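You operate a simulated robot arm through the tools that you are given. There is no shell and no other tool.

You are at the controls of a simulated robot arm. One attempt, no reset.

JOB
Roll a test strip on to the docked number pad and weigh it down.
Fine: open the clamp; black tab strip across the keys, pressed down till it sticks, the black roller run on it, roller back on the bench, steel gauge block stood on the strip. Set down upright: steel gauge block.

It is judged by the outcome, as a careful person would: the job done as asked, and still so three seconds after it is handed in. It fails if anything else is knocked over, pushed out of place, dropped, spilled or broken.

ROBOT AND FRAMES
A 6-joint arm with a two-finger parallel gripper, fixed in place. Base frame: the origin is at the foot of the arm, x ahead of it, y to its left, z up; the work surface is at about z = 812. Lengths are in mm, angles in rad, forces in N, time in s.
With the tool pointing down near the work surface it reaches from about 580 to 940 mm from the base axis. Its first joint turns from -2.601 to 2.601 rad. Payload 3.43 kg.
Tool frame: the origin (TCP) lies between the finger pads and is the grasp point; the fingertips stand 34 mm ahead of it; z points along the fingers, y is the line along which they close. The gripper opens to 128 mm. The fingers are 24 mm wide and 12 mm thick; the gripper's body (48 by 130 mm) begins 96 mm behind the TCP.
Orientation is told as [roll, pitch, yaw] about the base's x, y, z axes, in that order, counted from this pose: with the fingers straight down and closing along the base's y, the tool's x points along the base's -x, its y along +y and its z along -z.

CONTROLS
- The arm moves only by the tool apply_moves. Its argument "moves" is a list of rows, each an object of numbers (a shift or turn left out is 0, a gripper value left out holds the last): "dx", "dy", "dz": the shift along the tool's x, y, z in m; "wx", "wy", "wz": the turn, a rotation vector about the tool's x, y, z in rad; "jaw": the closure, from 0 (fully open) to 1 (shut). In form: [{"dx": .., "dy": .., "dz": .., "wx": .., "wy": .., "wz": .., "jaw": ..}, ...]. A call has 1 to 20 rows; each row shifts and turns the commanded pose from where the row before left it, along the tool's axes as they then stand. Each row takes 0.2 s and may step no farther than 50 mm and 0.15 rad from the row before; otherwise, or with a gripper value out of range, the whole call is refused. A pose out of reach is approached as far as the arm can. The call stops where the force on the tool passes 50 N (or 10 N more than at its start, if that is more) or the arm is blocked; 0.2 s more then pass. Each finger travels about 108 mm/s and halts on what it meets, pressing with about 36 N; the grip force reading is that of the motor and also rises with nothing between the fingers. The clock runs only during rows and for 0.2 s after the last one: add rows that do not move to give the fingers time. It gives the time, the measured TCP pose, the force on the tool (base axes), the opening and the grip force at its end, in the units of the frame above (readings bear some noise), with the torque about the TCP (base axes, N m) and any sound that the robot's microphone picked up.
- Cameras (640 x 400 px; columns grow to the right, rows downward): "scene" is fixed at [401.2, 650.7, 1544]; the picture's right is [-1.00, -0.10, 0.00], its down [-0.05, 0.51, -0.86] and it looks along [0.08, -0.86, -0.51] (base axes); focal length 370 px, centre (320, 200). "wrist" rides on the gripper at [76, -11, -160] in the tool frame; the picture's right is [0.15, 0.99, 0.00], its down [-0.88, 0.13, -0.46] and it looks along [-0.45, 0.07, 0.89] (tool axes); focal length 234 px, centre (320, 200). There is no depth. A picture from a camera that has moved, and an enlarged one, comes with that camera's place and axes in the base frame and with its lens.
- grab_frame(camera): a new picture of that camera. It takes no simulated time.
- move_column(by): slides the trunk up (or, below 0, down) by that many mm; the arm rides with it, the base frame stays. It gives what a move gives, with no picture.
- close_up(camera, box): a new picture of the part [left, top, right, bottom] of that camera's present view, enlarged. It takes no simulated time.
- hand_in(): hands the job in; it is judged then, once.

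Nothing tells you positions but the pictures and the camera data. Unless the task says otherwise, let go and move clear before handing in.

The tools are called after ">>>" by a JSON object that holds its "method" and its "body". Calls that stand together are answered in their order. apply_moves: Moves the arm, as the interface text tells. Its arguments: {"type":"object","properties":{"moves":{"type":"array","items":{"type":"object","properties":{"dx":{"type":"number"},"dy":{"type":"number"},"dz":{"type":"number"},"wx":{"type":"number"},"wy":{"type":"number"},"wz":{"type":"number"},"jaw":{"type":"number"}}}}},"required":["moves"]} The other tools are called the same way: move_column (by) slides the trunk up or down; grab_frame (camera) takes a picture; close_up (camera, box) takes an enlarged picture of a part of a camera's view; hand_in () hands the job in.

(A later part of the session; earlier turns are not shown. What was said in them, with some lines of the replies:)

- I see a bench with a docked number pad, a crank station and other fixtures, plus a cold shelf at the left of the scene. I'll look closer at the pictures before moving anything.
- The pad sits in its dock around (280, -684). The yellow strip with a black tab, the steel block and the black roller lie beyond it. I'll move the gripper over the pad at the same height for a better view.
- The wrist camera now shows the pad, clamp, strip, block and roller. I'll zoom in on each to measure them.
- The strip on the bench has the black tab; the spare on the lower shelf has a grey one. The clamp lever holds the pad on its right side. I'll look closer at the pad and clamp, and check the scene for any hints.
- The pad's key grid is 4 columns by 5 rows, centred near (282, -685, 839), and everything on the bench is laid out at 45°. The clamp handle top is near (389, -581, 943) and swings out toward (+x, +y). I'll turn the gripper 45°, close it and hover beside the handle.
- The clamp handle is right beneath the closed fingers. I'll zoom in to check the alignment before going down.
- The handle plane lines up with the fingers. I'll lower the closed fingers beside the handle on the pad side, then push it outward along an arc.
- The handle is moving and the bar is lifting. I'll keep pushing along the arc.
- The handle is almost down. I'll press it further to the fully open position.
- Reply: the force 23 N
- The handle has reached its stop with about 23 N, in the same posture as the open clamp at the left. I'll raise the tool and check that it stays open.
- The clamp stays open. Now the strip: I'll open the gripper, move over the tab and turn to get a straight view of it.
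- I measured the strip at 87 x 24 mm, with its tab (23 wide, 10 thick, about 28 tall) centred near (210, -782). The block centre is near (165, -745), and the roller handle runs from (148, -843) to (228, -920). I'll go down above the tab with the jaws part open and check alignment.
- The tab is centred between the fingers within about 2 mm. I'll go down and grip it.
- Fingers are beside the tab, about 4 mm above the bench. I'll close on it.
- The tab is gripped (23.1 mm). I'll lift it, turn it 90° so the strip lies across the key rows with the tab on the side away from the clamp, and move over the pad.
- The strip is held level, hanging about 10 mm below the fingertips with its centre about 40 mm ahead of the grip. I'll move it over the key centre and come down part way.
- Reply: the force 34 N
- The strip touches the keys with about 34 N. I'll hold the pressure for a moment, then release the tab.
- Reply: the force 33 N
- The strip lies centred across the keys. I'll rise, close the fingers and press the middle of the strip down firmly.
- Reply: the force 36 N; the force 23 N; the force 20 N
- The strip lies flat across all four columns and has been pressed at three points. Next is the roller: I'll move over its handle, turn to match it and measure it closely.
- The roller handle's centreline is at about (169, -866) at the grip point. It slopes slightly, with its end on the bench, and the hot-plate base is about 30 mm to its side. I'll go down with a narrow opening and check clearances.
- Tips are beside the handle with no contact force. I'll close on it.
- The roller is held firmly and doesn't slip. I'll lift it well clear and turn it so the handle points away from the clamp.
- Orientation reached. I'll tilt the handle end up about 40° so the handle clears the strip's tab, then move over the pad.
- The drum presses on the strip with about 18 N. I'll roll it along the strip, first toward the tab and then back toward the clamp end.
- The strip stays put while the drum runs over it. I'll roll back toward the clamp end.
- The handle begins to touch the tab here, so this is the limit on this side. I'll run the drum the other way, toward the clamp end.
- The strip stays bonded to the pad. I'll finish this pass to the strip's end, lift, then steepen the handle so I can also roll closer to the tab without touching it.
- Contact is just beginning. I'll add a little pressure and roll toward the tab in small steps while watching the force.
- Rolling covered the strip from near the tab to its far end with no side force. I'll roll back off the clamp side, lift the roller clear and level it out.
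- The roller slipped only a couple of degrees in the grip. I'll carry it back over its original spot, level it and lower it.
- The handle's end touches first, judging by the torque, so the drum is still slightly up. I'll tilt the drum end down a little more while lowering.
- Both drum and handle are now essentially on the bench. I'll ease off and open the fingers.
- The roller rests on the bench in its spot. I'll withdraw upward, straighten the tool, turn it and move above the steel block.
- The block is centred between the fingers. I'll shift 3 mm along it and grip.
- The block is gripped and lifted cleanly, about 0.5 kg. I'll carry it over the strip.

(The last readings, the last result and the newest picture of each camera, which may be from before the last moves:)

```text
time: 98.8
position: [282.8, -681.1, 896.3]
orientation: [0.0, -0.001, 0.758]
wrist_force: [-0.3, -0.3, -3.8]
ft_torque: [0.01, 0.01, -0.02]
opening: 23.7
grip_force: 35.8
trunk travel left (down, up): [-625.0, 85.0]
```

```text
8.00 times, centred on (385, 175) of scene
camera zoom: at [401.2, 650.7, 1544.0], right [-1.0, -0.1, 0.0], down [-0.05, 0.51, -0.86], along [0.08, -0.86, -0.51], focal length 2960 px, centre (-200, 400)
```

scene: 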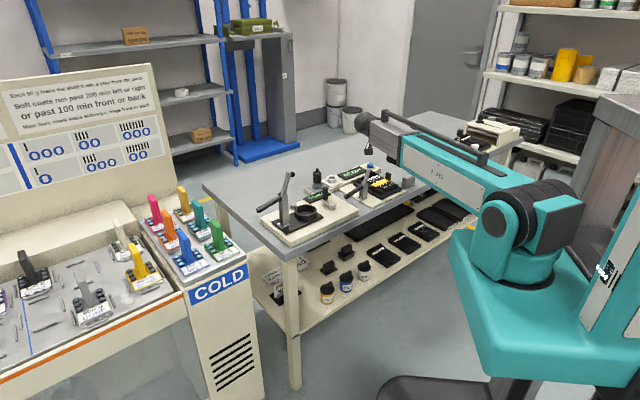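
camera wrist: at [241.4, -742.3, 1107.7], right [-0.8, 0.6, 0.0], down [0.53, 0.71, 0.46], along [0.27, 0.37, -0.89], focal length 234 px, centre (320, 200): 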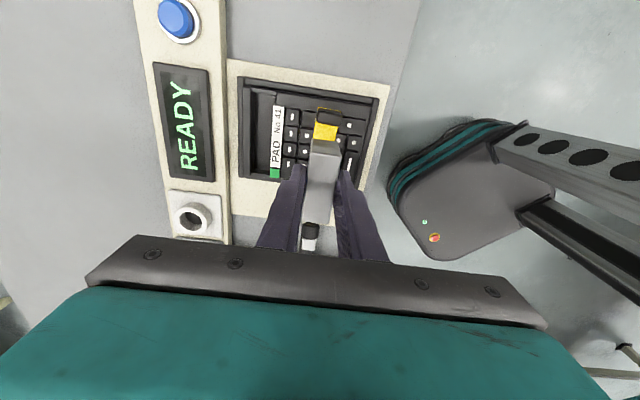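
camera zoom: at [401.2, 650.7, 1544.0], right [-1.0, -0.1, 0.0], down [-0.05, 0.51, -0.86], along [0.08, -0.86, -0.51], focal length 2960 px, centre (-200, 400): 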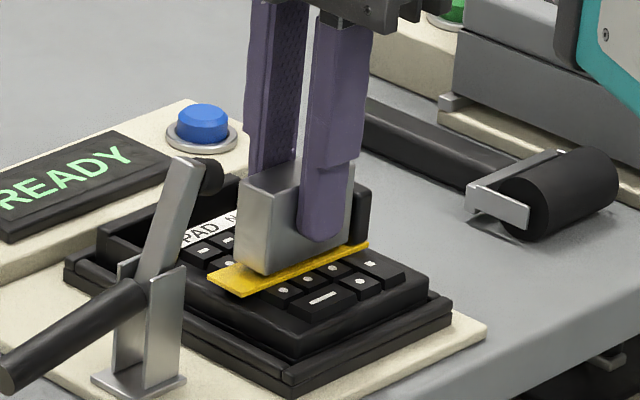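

>>> {"method": "apply_moves", "body": {"moves": [{"dz": 0.004}, {"dz": 0.004}, {}]}}

>>> {"method": "apply_moves", "body": {"moves": [{"dz": 0.002}, {}]}}

>>> {"method": "apply_moves", "body": {"moves": [{"dz": 0.001}, {}]}}

>>> {"method": "close_up", "body": {"camera": "scene", "box": [365, 165, 405, 195]}}

```text
time: 99.6
position: [283.0, -680.2, 893.1]
orientation: [-0.003, 0.002, 0.758]
wrist_force: [0.7, -1.8, 15.9]
ft_torque: [-0.04, -0.06, 0.0]
opening: 23.5
grip_force: 36.5
trunk travel left (down, up): [-625.0, 85.0]
```

```text
time: 100.2
position: [283.3, -680.9, 890.6]
orientation: [-0.005, 0.001, 0.76]
wrist_force: [2.0, -2.2, 29.7]
ft_torque: [-0.07, -0.05, 0.01]
opening: 23.6
grip_force: 36.6
trunk travel left (down, up): [-625.0, 85.0]
```

```text
time: 100.8
position: [283.1, -680.2, 889.6]
orientation: [0.0, -0.002, 0.759]
wrist_force: [0.3, -0.9, 30.4]
ft_torque: [-0.03, -0.05, -0.03]
opening: 23.9
grip_force: 36.3
trunk travel left (down, up): [-625.0, 85.0]
```

```text
13.33 times, centred on (385, 180) of scene
camera zoom: at [401.2, 650.7, 1544.0], right [-1.0, -0.1, 0.0], down [-0.05, 0.51, -0.86], along [0.08, -0.86, -0.51], focal length 4934 px, centre (-547, 467)
```

zoom: 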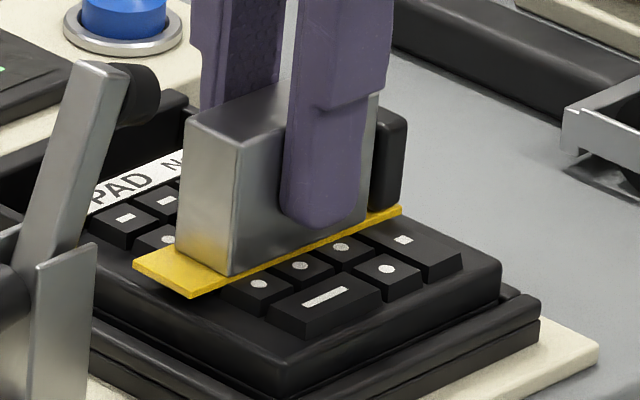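

The block stands on the strip (about 30 N contact). I'll ease the pressure, then open.

>>> {"method": "apply_moves", "body": {"moves": [{"dz": -0.001}, {"dz": -0.001}, {}]}}

>>> {"method": "apply_moves", "body": {"moves": [{"dz": -0.0006}, {}]}}

```text
time: 101.6
position: [281.7, -679.8, 889.6]
orientation: [-0.001, 0.0, 0.76]
wrist_force: [2.0, 1.2, 16.2]
ft_torque: [0.04, -0.01, -0.03]
opening: 23.8
grip_force: 36.2
trunk travel left (down, up): [-625.0, 85.0]
```

```text
time: 102.2
position: [283.0, -681.4, 890.0]
orientation: [0.001, 0.0, 0.759]
wrist_force: [-0.2, 2.2, 8.0]
ft_torque: [0.11, 0.01, -0.01]
opening: 23.4
grip_force: 36.2
trunk travel left (down, up): [-625.0, 85.0]
```

>>> {"method": "apply_moves", "body": {"moves": [{"dz": -0.0006}, {}]}}

>>> {"method": "apply_moves", "body": {"moves": [{"jaw": 0.9}, {"jaw": 0.8}, {"jaw": 0.7}, {"jaw": 0.6}, {}, {}]}}

>>> {"method": "close_up", "body": {"camera": "scene", "box": [365, 165, 405, 195]}}

>>> {"method": "close_up", "body": {"camera": "wrist", "box": [220, 60, 420, 260]}}

```text
time: 102.8
position: [282.2, -683.0, 890.1]
orientation: [0.0, 0.0, 0.758]
wrist_force: [1.1, 1.1, 0.5]
ft_torque: [0.07, 0.0, 0.0]
opening: 23.4
grip_force: 36.2
trunk travel left (down, up): [-625.0, 85.0]
```

```text
time: 104.2
position: [282.2, -682.3, 890.9]
orientation: [0.0, 0.0, 0.759]
wrist_force: [0.0, -0.4, 0.5]
ft_torque: [0.01, 0.03, -0.04]
opening: 51.4
grip_force: 0.1
trunk travel left (down, up): [-625.0, 85.0]
```

```text
13.33 times, centred on (385, 180) of scene
camera zoom: at [401.2, 650.7, 1544.0], right [-1.0, -0.1, 0.0], down [-0.05, 0.51, -0.86], along [0.08, -0.86, -0.51], focal length 4934 px, centre (-547, 467)
```

zoom: 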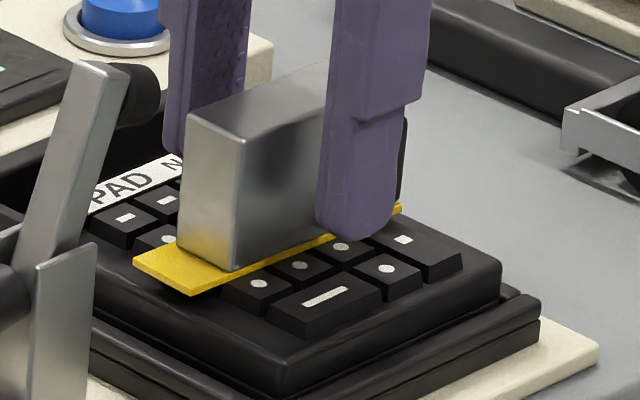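

```text
2.00 times, centred on (320, 160) of wrist
camera zoom: at [234.7, -743.2, 1048.6], right [-0.79, 0.62, 0.0], down [0.55, 0.7, 0.46], along [0.28, 0.36, -0.89], focal length 468 px, centre (320, 280)
```

zoom: 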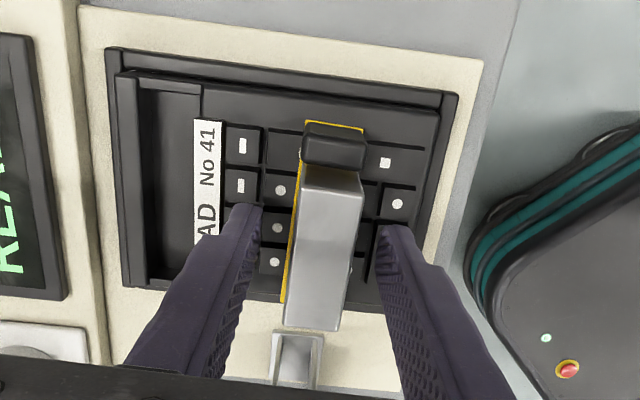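

The block stands free on the strip. I'll lift straight up and check everything.

>>> {"method": "apply_moves", "body": {"moves": [{"dz": -0.02}, {"dz": -0.03}, {"dz": -0.04}, {"dz": -0.04}, {"dz": -0.03}, {"dx": 0.04}, {"dx": 0.04}, {}]}}

>>> {"method": "grab_frame", "body": {"camera": "scene"}}

>>> {"method": "close_up", "body": {"camera": "scene", "box": [340, 140, 440, 210]}}

>>> {"method": "close_up", "body": {"camera": "scene", "box": [365, 165, 405, 195]}}

>>> {"method": "grab_frame", "body": {"camera": "wrist"}}

```text
time: 106.0
position: [225.1, -736.8, 1049.9]
orientation: [0.0, 0.0, 0.763]
wrist_force: [0.3, 0.4, 0.7]
ft_torque: [-0.01, -0.01, -0.02]
opening: 51.2
grip_force: 0.1
trunk travel left (down, up): [-625.0, 85.0]
```

```text
taken
```

scene: 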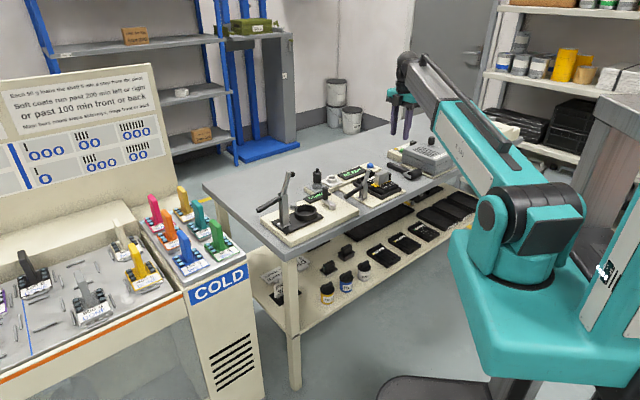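

```text
5.71 times, centred on (390, 175) of scene
camera zoom: at [401.2, 650.7, 1544.0], right [-1.0, -0.1, 0.0], down [-0.05, 0.51, -0.86], along [0.08, -0.86, -0.51], focal length 2114 px, centre (-80, 343)
```

zoom: 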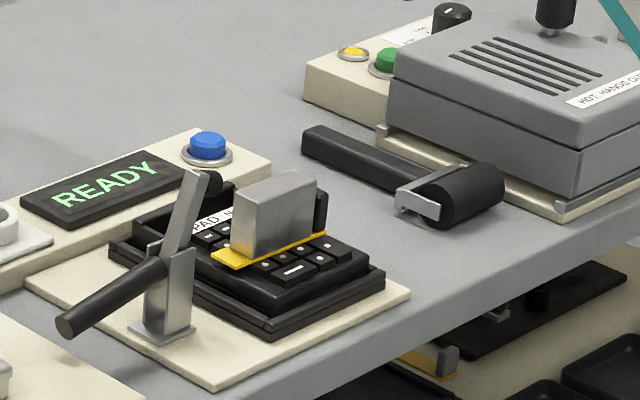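

```text
13.33 times, centred on (385, 180) of scene
camera zoom: at [401.2, 650.7, 1544.0], right [-1.0, -0.1, 0.0], down [-0.05, 0.51, -0.86], along [0.08, -0.86, -0.51], focal length 4934 px, centre (-547, 467)
```

zoom: 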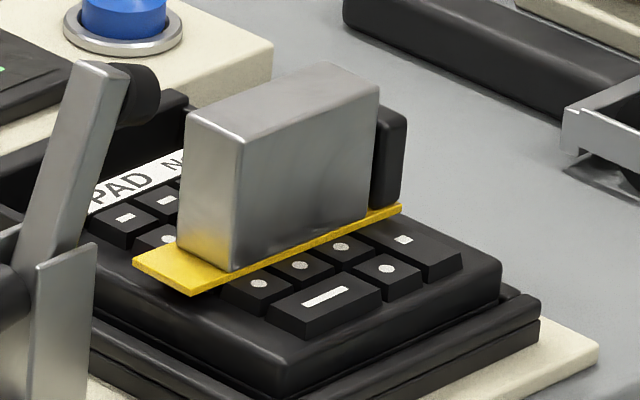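

```text
taken
camera wrist: at [178.2, -797.8, 1208.1], right [-0.79, 0.62, 0.0], down [0.55, 0.7, 0.46], along [0.28, 0.36, -0.89], focal length 234 px, centre (320, 200)
```

wrist: 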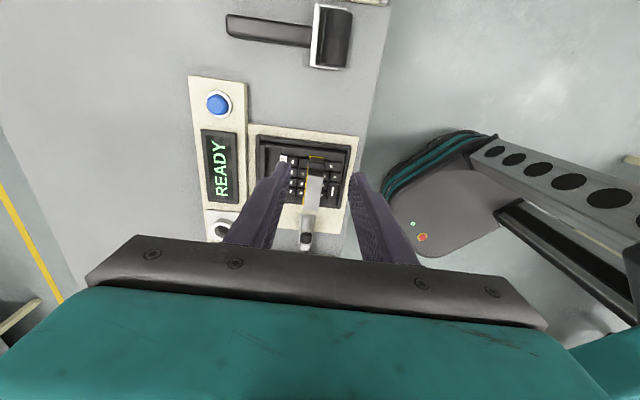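

The clamp is open and the strip is stuck across the keys. The roller is back on the bench, and the block stands upright on the strip with the arm clear. I'm handing in.

>>> {"method": "hand_in", "body": {}}

```text
The job is handed in.
```

I've handed the job in. I don't have the result, but the last pictures showed everything in place:

- **Clamp:** open and holding, in the same position as the other open clamp on the bench.
- **Strip:** the black-tab strip lies across the third row, over all four key columns. I pressed it down at four spots with about 20–36 N. Later it moved together with the pad when nudged, so I take it to be stuck.
- **Roller:** I ran the black roller back and forth along the strip, from about 35 mm short of the tab to the far end. Handle and fork wouldn't clear the tab, so the stretch next to it was pressed but not rolled. The roller is back on the bench, close to where it started.
- **Block:** the steel gauge block stands upright on the strip, the same way up as I found it.

While rolling near the tab, the roller handle touched it and pushed the pad about 1–2 mm sideways in its dock. I left it there, and it still looks properly docked. I saw nothing else knocked or moved.
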